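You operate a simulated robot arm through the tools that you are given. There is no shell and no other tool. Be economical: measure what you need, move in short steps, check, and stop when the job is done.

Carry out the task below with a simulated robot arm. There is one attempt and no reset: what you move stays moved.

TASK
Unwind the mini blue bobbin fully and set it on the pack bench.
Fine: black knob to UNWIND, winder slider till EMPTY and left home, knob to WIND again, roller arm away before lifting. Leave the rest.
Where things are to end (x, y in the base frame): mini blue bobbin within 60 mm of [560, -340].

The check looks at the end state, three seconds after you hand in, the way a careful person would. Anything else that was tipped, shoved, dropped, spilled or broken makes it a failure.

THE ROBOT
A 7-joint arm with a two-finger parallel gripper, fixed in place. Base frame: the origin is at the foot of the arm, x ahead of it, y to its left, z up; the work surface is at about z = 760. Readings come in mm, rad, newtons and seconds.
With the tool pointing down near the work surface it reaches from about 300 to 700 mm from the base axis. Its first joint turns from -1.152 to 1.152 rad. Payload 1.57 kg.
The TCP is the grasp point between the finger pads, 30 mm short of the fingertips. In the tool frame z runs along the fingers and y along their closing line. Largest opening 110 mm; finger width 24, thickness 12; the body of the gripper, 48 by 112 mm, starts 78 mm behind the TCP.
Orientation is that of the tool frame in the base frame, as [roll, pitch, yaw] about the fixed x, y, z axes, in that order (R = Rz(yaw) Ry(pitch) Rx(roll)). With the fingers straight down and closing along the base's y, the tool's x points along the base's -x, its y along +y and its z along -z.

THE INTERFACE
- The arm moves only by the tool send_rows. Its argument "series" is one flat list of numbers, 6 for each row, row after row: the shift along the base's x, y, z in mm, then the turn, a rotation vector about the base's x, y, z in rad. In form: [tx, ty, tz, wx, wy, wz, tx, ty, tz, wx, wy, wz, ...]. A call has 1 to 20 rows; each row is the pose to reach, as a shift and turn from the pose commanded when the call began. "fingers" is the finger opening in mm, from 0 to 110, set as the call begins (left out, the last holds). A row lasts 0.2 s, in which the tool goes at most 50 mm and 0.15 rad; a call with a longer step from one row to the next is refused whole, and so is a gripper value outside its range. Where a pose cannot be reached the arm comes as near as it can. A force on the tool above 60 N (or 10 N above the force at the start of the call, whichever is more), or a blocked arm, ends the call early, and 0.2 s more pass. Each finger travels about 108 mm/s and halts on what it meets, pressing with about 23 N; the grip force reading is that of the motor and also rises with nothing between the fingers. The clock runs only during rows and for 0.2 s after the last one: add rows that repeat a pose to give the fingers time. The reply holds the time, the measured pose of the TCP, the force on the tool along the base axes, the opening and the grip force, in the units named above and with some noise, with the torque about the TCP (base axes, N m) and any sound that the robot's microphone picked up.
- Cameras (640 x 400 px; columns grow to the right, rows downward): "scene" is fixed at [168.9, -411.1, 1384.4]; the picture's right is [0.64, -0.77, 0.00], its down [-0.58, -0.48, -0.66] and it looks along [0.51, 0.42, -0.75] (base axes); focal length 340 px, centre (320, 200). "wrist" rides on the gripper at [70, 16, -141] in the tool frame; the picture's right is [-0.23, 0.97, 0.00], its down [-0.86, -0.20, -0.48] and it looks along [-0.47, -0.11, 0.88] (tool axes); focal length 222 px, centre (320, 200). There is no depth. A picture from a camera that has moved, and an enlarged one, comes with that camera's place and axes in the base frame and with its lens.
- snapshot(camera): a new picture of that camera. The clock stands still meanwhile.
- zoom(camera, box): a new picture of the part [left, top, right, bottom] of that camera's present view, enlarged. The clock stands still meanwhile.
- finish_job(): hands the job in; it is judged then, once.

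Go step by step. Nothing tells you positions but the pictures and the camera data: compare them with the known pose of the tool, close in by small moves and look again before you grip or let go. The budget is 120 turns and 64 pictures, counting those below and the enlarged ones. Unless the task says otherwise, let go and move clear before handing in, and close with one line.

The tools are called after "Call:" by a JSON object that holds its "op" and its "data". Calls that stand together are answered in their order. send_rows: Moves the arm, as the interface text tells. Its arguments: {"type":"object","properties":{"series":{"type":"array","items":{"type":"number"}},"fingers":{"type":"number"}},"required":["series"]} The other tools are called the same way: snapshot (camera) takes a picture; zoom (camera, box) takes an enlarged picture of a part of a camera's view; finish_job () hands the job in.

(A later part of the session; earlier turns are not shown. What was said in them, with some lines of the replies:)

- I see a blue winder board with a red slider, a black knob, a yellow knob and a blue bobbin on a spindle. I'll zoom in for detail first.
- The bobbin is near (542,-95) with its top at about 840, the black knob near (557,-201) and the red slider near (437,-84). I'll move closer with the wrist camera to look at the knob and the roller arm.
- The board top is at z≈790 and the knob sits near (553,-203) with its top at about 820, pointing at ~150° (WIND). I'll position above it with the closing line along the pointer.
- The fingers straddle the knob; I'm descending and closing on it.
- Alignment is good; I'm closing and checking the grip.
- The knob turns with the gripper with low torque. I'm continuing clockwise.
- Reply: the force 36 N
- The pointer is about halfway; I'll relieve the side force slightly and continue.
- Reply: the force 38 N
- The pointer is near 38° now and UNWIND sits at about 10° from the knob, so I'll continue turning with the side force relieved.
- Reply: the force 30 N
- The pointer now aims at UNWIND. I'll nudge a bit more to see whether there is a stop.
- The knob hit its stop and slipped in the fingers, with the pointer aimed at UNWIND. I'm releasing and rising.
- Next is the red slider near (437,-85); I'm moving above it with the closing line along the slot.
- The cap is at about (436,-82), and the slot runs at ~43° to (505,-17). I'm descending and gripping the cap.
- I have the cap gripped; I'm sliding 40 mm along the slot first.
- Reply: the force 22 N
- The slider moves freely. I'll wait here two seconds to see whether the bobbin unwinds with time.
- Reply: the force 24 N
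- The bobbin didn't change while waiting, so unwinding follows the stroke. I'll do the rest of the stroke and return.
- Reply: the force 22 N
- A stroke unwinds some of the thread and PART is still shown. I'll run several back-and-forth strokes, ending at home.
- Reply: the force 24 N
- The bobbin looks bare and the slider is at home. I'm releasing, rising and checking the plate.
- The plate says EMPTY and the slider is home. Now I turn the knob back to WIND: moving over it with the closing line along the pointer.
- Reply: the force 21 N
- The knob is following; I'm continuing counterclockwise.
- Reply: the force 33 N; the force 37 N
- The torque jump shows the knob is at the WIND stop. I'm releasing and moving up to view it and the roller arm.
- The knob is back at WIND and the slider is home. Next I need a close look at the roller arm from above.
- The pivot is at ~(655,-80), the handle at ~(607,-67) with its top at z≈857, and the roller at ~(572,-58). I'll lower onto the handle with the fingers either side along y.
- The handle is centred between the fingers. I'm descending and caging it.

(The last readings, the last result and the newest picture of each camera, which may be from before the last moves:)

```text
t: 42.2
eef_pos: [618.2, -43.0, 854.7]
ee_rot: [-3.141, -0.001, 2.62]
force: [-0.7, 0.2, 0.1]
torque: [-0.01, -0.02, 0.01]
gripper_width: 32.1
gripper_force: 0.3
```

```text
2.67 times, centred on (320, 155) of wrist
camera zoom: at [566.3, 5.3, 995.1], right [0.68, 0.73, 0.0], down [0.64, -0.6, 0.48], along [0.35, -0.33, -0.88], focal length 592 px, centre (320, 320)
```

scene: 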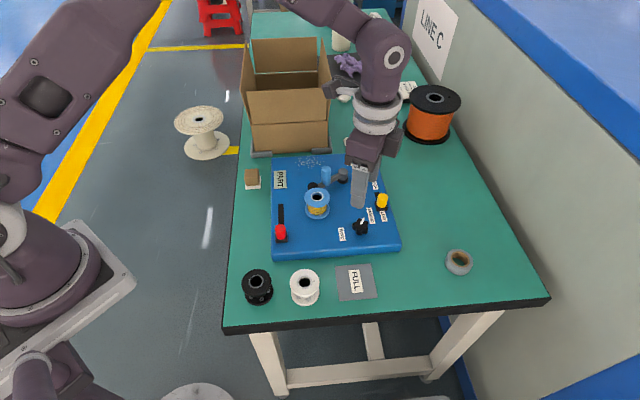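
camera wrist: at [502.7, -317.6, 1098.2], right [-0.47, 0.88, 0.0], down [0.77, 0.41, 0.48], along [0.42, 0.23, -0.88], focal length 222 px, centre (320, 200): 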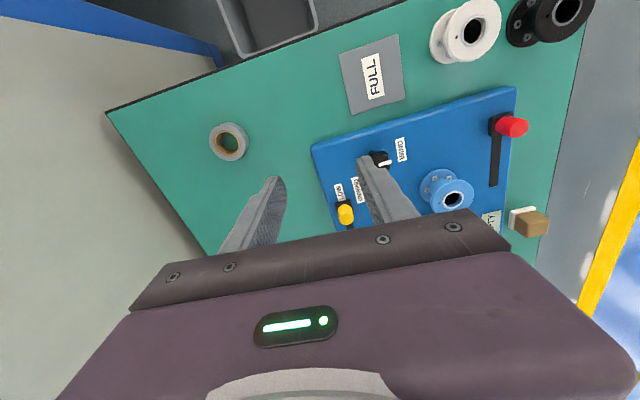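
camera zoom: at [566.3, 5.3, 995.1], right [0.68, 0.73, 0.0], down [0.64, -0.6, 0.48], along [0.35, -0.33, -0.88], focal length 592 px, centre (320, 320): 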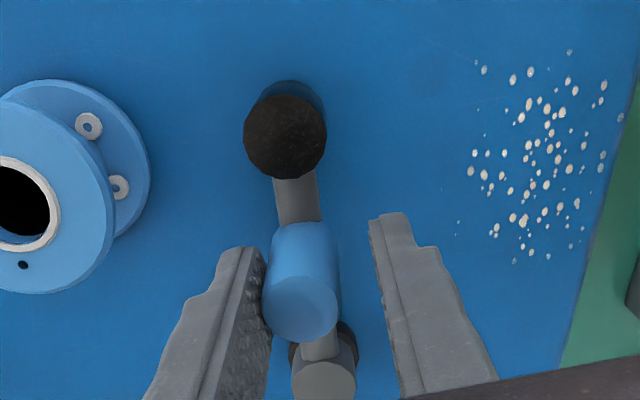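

The arm swings freely. I'm continuing the arc to about 80° to park it well away from the bobbin.

Call:
{"op": "send_rows", "data": {"series": [6, 4, 0, 0, 0, -0.13, 11, 7, 0, 0, 0, -0.26, 17, 10, 0, 0, 0, -0.39, 23, 12, 0, 0, 0, -0.52, 30, 14, 0, 0, 0, -0.65, 36, 15, 0, 0, 0, -0.78, 43, 15, 0, 0, 0, -0.91, 43, 15, 0, 0, 0, -0.91]}}

Call:
{"op": "zoom", "data": {"camera": "wrist", "box": [220, 80, 420, 230]}}

Call:
{"op": "zoom", "data": {"camera": "scene", "box": [260, 120, 400, 225]}}

```text
t: 44.0
eef_pos: [659.7, -29.9, 854.2]
ee_rot: [-3.134, 0.002, 1.708]
force: [-33.7, -19.6, -1.9]
torque: [-0.02, -0.19, 0.59]
gripper_width: 63.9
gripper_force: 17.8
```

```text
2.67 times, centred on (320, 155) of wrist
camera zoom: at [667.4, 41.2, 994.6], right [1.0, -0.09, -0.01], down [-0.08, -0.87, 0.48], along [-0.05, -0.48, -0.88], focal length 592 px, centre (320, 320)
```

zoom: 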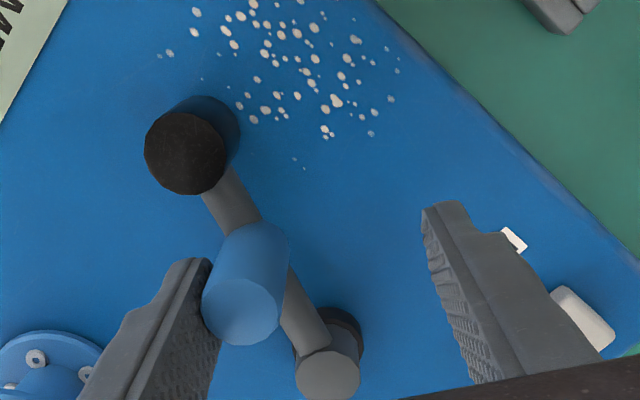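

```text
3.81 times, centred on (330, 172) of scene
camera zoom: at [168.1, -411.6, 1384.3], right [0.64, -0.77, 0.0], down [-0.58, -0.48, -0.66], along [0.51, 0.42, -0.75], focal length 1296 px, centre (282, 305)
```

zoom: 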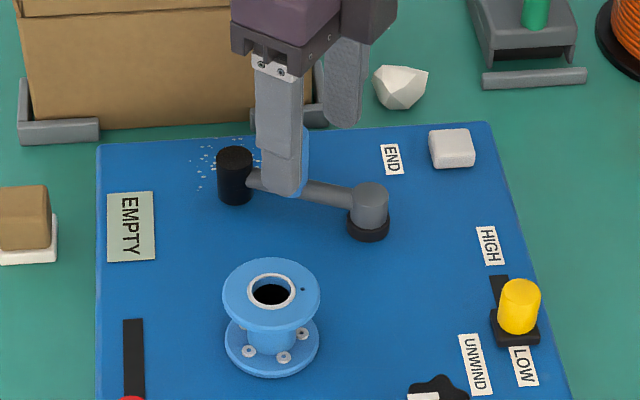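

The arm has reached its away stop. I'm backing the fingers off and rising.

Call:
{"op": "send_rows", "data": {"series": [-4, -2, 0, 0, 0, 0, -10, -4, 0, 0, 0, 0, -10, -4, 0, 0, 0, 0, -10, -4, 30, 0, 0, 0, -10, -4, 70, 0, 0, 0, -10, -4, 110, 0, 0, 0, -10, -4, 110, 0, 0, 0], "fingers": 75}}

Call:
{"op": "zoom", "data": {"camera": "scene", "box": [260, 120, 400, 225]}}

```text
t: 45.6
eef_pos: [650.6, -32.0, 967.4]
ee_rot: [3.141, -0.002, 1.711]
force: [0.7, 0.2, 0.4]
torque: [-0.02, 0.01, 0.01]
gripper_width: 75.0
gripper_force: 0.1
```

```text
3.81 times, centred on (330, 172) of scene
camera zoom: at [168.9, -411.1, 1384.4], right [0.64, -0.77, 0.0], down [-0.58, -0.48, -0.66], along [0.51, 0.42, -0.75], focal length 1296 px, centre (282, 305)
```

zoom: 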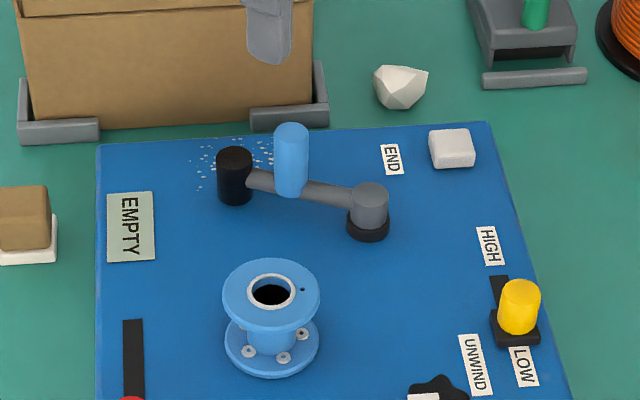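

The arm stays parked. Next I'm positioning above the bobbin at (542,-95) with the closing line along y.

Call:
{"op": "send_rows", "data": {"series": [-11, -6, 0, 0, 0, 0.14, -22, -12, 0, 0, 0, 0.28, -33, -18, 0, 0, 0, 0.42, -44, -24, 0, 0, 0, 0.56, -55, -30, 0, 0, 0, 0.7, -66, -36, 0, 0, 0, 0.84, -77, -42, 0, 0, 0, 0.98, -88, -48, 0, 0, 0, 1.12, -99, -54, 0, 0, 0, 1.26, -108, -63, -20, 0, 0, 1.4, -108, -63, -60, 0, 0, 1.43, -108, -63, -60, 0, 0, 1.43], "fingers": 84}}

Call:
{"op": "snapshot", "data": {"camera": "wrist"}}

Call:
{"op": "zoom", "data": {"camera": "scene", "box": [250, 140, 410, 260]}}

```text
t: 48.2
eef_pos: [545.4, -95.7, 904.7]
ee_rot: [3.141, 0.0, -3.14]
force: [-0.4, -0.4, 0.7]
torque: [0.0, 0.02, -0.01]
gripper_width: 84.0
gripper_force: 0.0
```

```text
20 pictures are left
camera wrist: at [475.6, -79.8, 1045.7], right [0.23, 0.97, 0.0], down [0.86, -0.2, 0.48], along [0.47, -0.11, -0.88], focal length 222 px, centre (320, 200)
```

wrist: 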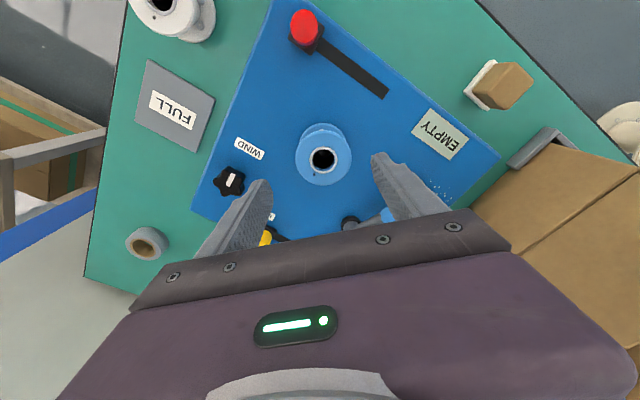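

```text
3.33 times, centred on (330, 200) of scene
camera zoom: at [168.9, -411.1, 1384.4], right [0.64, -0.77, 0.0], down [-0.58, -0.48, -0.66], along [0.51, 0.42, -0.75], focal length 1134 px, centre (287, 200)
```

zoom: 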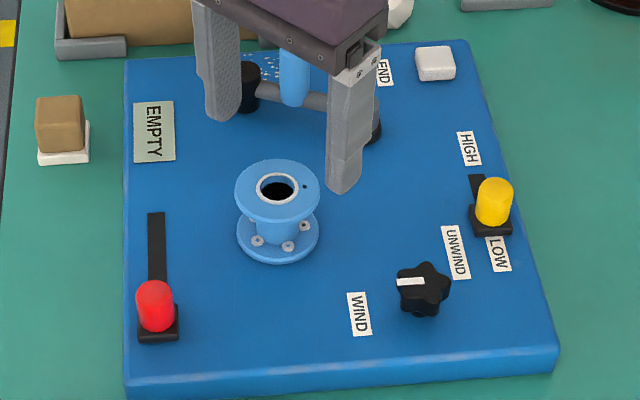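

The bobbin's top centre is at about (543,-94). I'm descending to grip across both flanges.

Call:
{"op": "send_rows", "data": {"series": [-1, 1, -25, 0, 0, 0, -2.4, 1.7, -50, 0, 0, 0, -2.4, 1.7, -76, 0, 0, 0, -2.4, 1.7, -76, 0, 0, 0]}}

Call:
{"op": "send_rows", "data": {"series": [0, 0, 0, 0, 0, 0, 0, 0, 0, 0, 0, 0, 0, 0, 0, 0, 0, 0], "fingers": 45}}

Call:
{"op": "zoom", "data": {"camera": "wrist", "box": [220, 80, 420, 230]}}

Call:
{"op": "zoom", "data": {"camera": "scene", "box": [270, 150, 370, 225]}}

```text
t: 49.2
eef_pos: [542.7, -93.4, 827.7]
ee_rot: [-3.142, 0.0, -3.141]
force: [0.4, -0.2, 0.1]
torque: [0.01, 0.04, 0.0]
gripper_width: 84.0
gripper_force: 0.0
```

```text
t: 50.0
eef_pos: [541.7, -94.6, 828.4]
ee_rot: [-3.141, -0.001, 3.141]
force: [-0.5, 2.0, 2.0]
torque: [0.0, 0.0, 0.03]
gripper_width: 54.7
gripper_force: 23.2
```

```text
2.67 times, centred on (320, 155) of wrist
camera zoom: at [473.2, -78.5, 969.5], right [0.23, 0.97, 0.0], down [0.86, -0.2, 0.48], along [0.47, -0.11, -0.88], focal length 592 px, centre (320, 320)
```

zoom: 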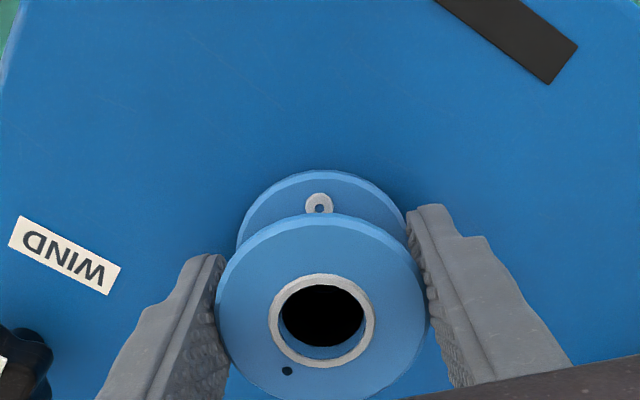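

```text
5.33 times, centred on (320, 188) of scene
camera zoom: at [168.9, -411.0, 1384.4], right [0.64, -0.77, 0.0], down [-0.58, -0.48, -0.66], along [0.51, 0.42, -0.75], focal length 1815 px, centre (320, 267)
```

zoom: 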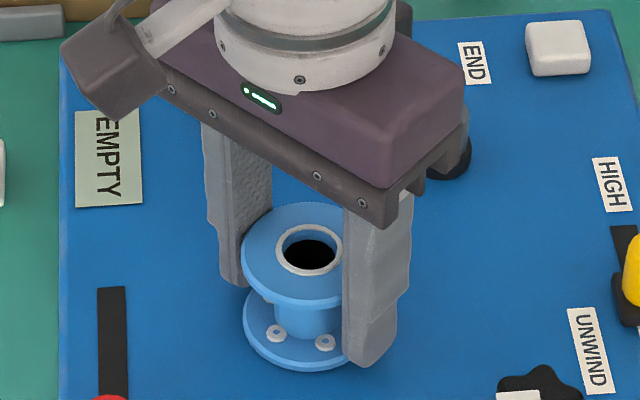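

The bobbin is gripped at 54.7 mm. I'm lifting it straight up off the spindle.

Call:
{"op": "send_rows", "data": {"series": [0, 0, 10, 0, 0, 0, 0, 0, 25, 0, 0, 0, 0, 0, 45, 0, 0, 0, 0, 0, 65, 0, 0, 0, 0, 0, 90, 0, 0, 0, 0, 0, 120, 0, 0, 0, 0, 0, 120, 0, 0, 0]}}

Call:
{"op": "snapshot", "data": {"camera": "scene"}}

```text
t: 51.6
eef_pos: [540.6, -92.9, 948.6]
ee_rot: [-3.141, -0.001, 3.14]
force: [0.3, 0.1, -0.4]
torque: [-0.01, 0.0, -0.01]
gripper_width: 54.9
gripper_force: 23.2
```

```text
16 pictures are left
```

scene: 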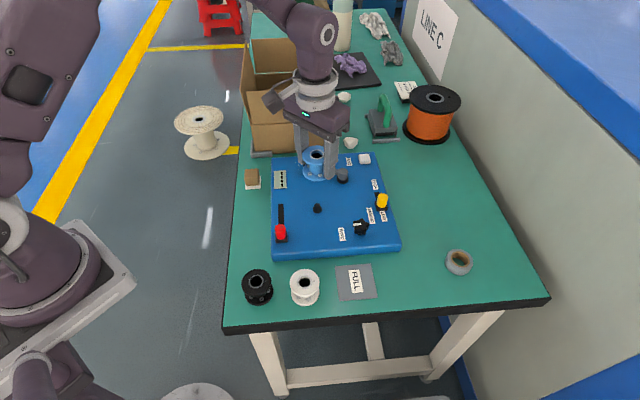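

The bobbin is lifted clear. I'm carrying it over to (560,-340) and starting down.

Call:
{"op": "send_rows", "data": {"series": [2, -35, 0, 0, 0, 0, 5, -70, 0, 0, 0, 0, 8, -105, 0, 0, 0, 0, 11, -140, 0, 0, 0, 0, 14, -175, 0, 0, 0, 0, 17, -210, 0, 0, 0, 0, 19, -247, 0, 0, 0, 0, 19, -247, -40, 0, 0, 0, 19, -247, -80, 0, 0, 0, 19, -247, -115, 0, 0, 0, 19, -247, -130, 0, 0, 0, 19, -247, -130, 0, 0, 0]}}

Call:
{"op": "zoom", "data": {"camera": "scene", "box": [330, 190, 490, 310]}}

```text
t: 54.2
eef_pos: [561.7, -343.5, 818.3]
ee_rot: [-3.141, -0.002, -3.141]
force: [0.4, -0.6, -0.8]
torque: [-0.01, 0.01, -0.01]
gripper_width: 54.7
gripper_force: 23.0
```

```text
3.33 times, centred on (410, 250) of scene
camera zoom: at [168.9, -411.1, 1384.4], right [0.64, -0.77, 0.0], down [-0.58, -0.48, -0.66], along [0.51, 0.42, -0.75], focal length 1134 px, centre (20, 33)
```

zoom: 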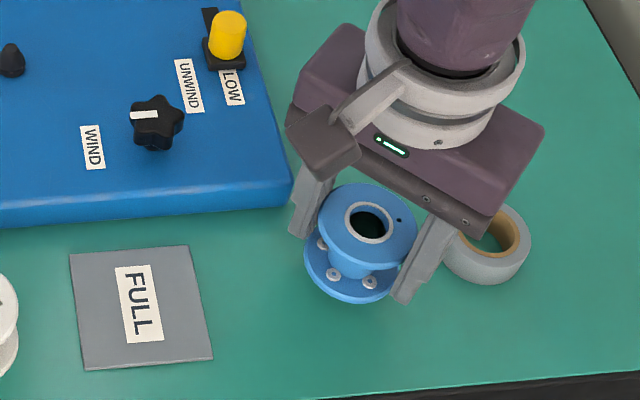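

The spot is clear. I'm lowering gently while watching the force.

Call:
{"op": "send_rows", "data": {"series": [0, 0, -5, 0, 0, 0, 0, 0, -10, 0, 0, 0, 0, 0, -15, 0, 0, 0, 0, 0, -18, 0, 0, 0, 0, 0, -18, 0, 0, 0]}}

Call:
{"op": "send_rows", "data": {"series": [0, 0, -2, 0, 0, 0, 0, 0, -2, 0, 0, 0]}}

Call:
{"op": "zoom", "data": {"camera": "scene", "box": [380, 220, 460, 280]}}

```text
t: 55.4
eef_pos: [559.1, -341.8, 801.3]
ee_rot: [3.141, 0.0, 3.141]
force: [0.1, -0.3, 0.1]
torque: [0.0, 0.02, -0.04]
gripper_width: 54.6
gripper_force: 23.4
```

```text
t: 56.0
eef_pos: [560.7, -341.7, 798.7]
ee_rot: [-3.14, -0.001, -3.142]
force: [0.0, -0.1, -1.0]
torque: [-0.02, 0.0, 0.01]
gripper_width: 55.0
gripper_force: 23.3
```

```text
6.67 times, centred on (420, 250) of scene
camera zoom: at [168.9, -411.1, 1384.4], right [0.64, -0.77, 0.0], down [-0.58, -0.48, -0.66], along [0.51, 0.42, -0.75], focal length 2268 px, centre (-347, -133)
```

zoom: 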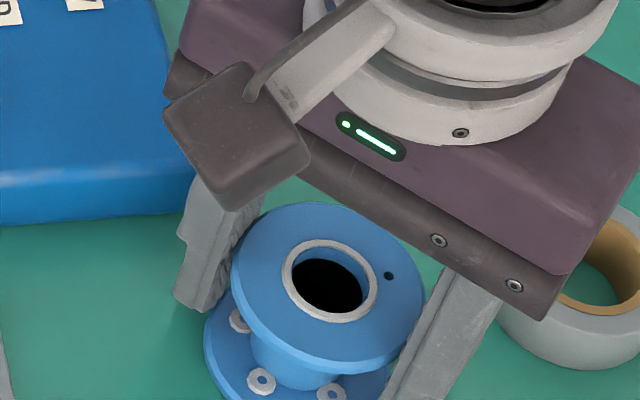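

Call:
{"op": "send_rows", "data": {"series": [0, 0, -1.5, 0, 0, 0, 0, 0, -1.5, 0, 0, 0]}}

Call:
{"op": "send_rows", "data": {"series": [0, 0, -1.5, 0, 0, 0, 0, 0, -1.5, 0, 0, 0]}}

```text
t: 56.6
eef_pos: [560.5, -340.5, 797.3]
ee_rot: [3.142, 0.002, -3.141]
force: [-1.4, 3.5, 9.5]
torque: [-0.04, -0.07, 0.06]
gripper_width: 54.6
gripper_force: 23.2
```

```text
t: 57.2
eef_pos: [560.9, -340.2, 794.5]
ee_rot: [3.141, 0.001, -3.141]
force: [0.3, 8.3, 20.2]
torque: [0.05, -0.07, 0.02]
gripper_width: 54.7
gripper_force: 23.0
```

The upward force shows the bobbin is resting on the bench. I'm releasing and rising straight up.

Call:
{"op": "send_rows", "data": {"series": [0, 0, 1, 0, 0, 0, 0, 0, 1, 0, 0, 0, 0, 0, 1, 0, 0, 0, 0, 0, 30, 0, 0, 0, 0, 0, 70, 0, 0, 0, 0, 0, 110, 0, 0, 0, 0, 0, 150, 0, 0, 0, -40, 20, 180, 0, 0, 0, -80, 40, 210, 0, 0, 0, -120, 60, 240, 0, 0, 0, -120, 60, 240, 0, 0, 0], "fingers": 84}}

Call:
{"op": "snapshot", "data": {"camera": "scene"}}

Call:
{"op": "snapshot", "data": {"camera": "wrist"}}

```text
refused: row 8 steps farther than a row can; nothing moved
```

```text
13 pictures are left
```

scene: 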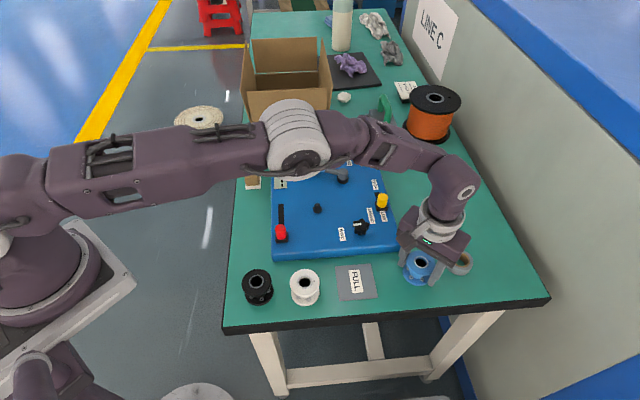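

```text
12 pictures are left
camera wrist: at [490.9, -324.7, 936.9], right [0.23, 0.97, 0.0], down [0.85, -0.2, 0.48], along [0.47, -0.11, -0.88], focal length 222 px, centre (320, 200)
```

wrist: 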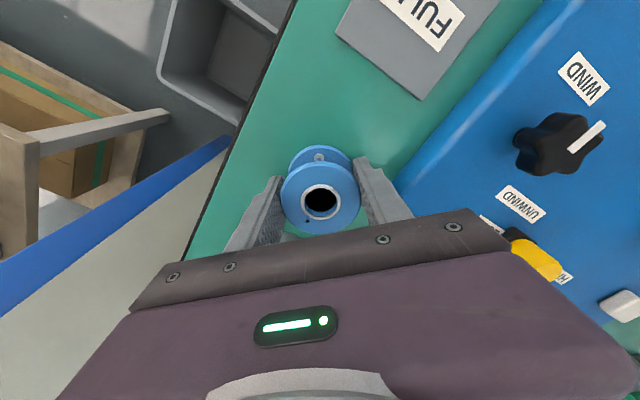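

The release call was refused because one step was too long. I'm repeating it with shorter steps.

Call:
{"op": "send_rows", "data": {"series": [0, 0, 1, 0, 0, 0, 0, 0, 1, 0, 0, 0, 0, 0, 1, 0, 0, 0, 0, 0, 30, 0, 0, 0, 0, 0, 70, 0, 0, 0, 0, 0, 110, 0, 0, 0, 0, 0, 150, 0, 0, 0, -30, 15, 170, 0, 0, 0, -60, 30, 190, 0, 0, 0, -90, 45, 210, 0, 0, 0, -120, 60, 230, 0, 0, 0, -120, 60, 230, 0, 0, 0], "fingers": 84}}

Call:
{"op": "snapshot", "data": {"camera": "scene"}}

Call:
{"op": "snapshot", "data": {"camera": "wrist"}}

```text
t: 59.8
eef_pos: [439.9, -281.6, 1025.5]
ee_rot: [3.14, 0.0, -3.141]
force: [0.0, 0.1, 0.9]
torque: [0.0, -0.01, 0.01]
gripper_width: 83.9
gripper_force: 0.1
```

```text
11 pictures are left
```

scene: 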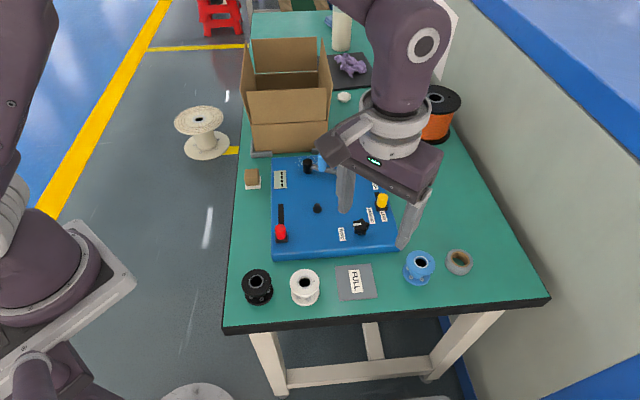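

```text
10 pictures are left
camera wrist: at [371.3, -265.8, 1167.0], right [0.23, 0.97, 0.0], down [0.85, -0.2, 0.48], along [0.47, -0.11, -0.88], focal length 222 px, centre (320, 200)
```

wrist: 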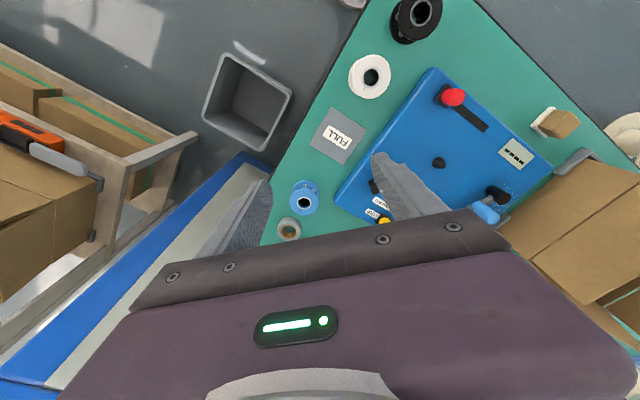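

The bobbin stands upright near (560,-340). The slider is home, the knob is at WIND, the roller arm is parked away, and nothing else looks disturbed, so I'm handing in.

Call:
{"op": "finish_job", "data": {}}

```text
The job is handed in.
```

The mini blue bobbin is fully unwound (the plate read EMPTY) and stands upright at about (560, -340) on the pack bench. The slider is home, the knob is back at WIND and the roller arm is swung away.
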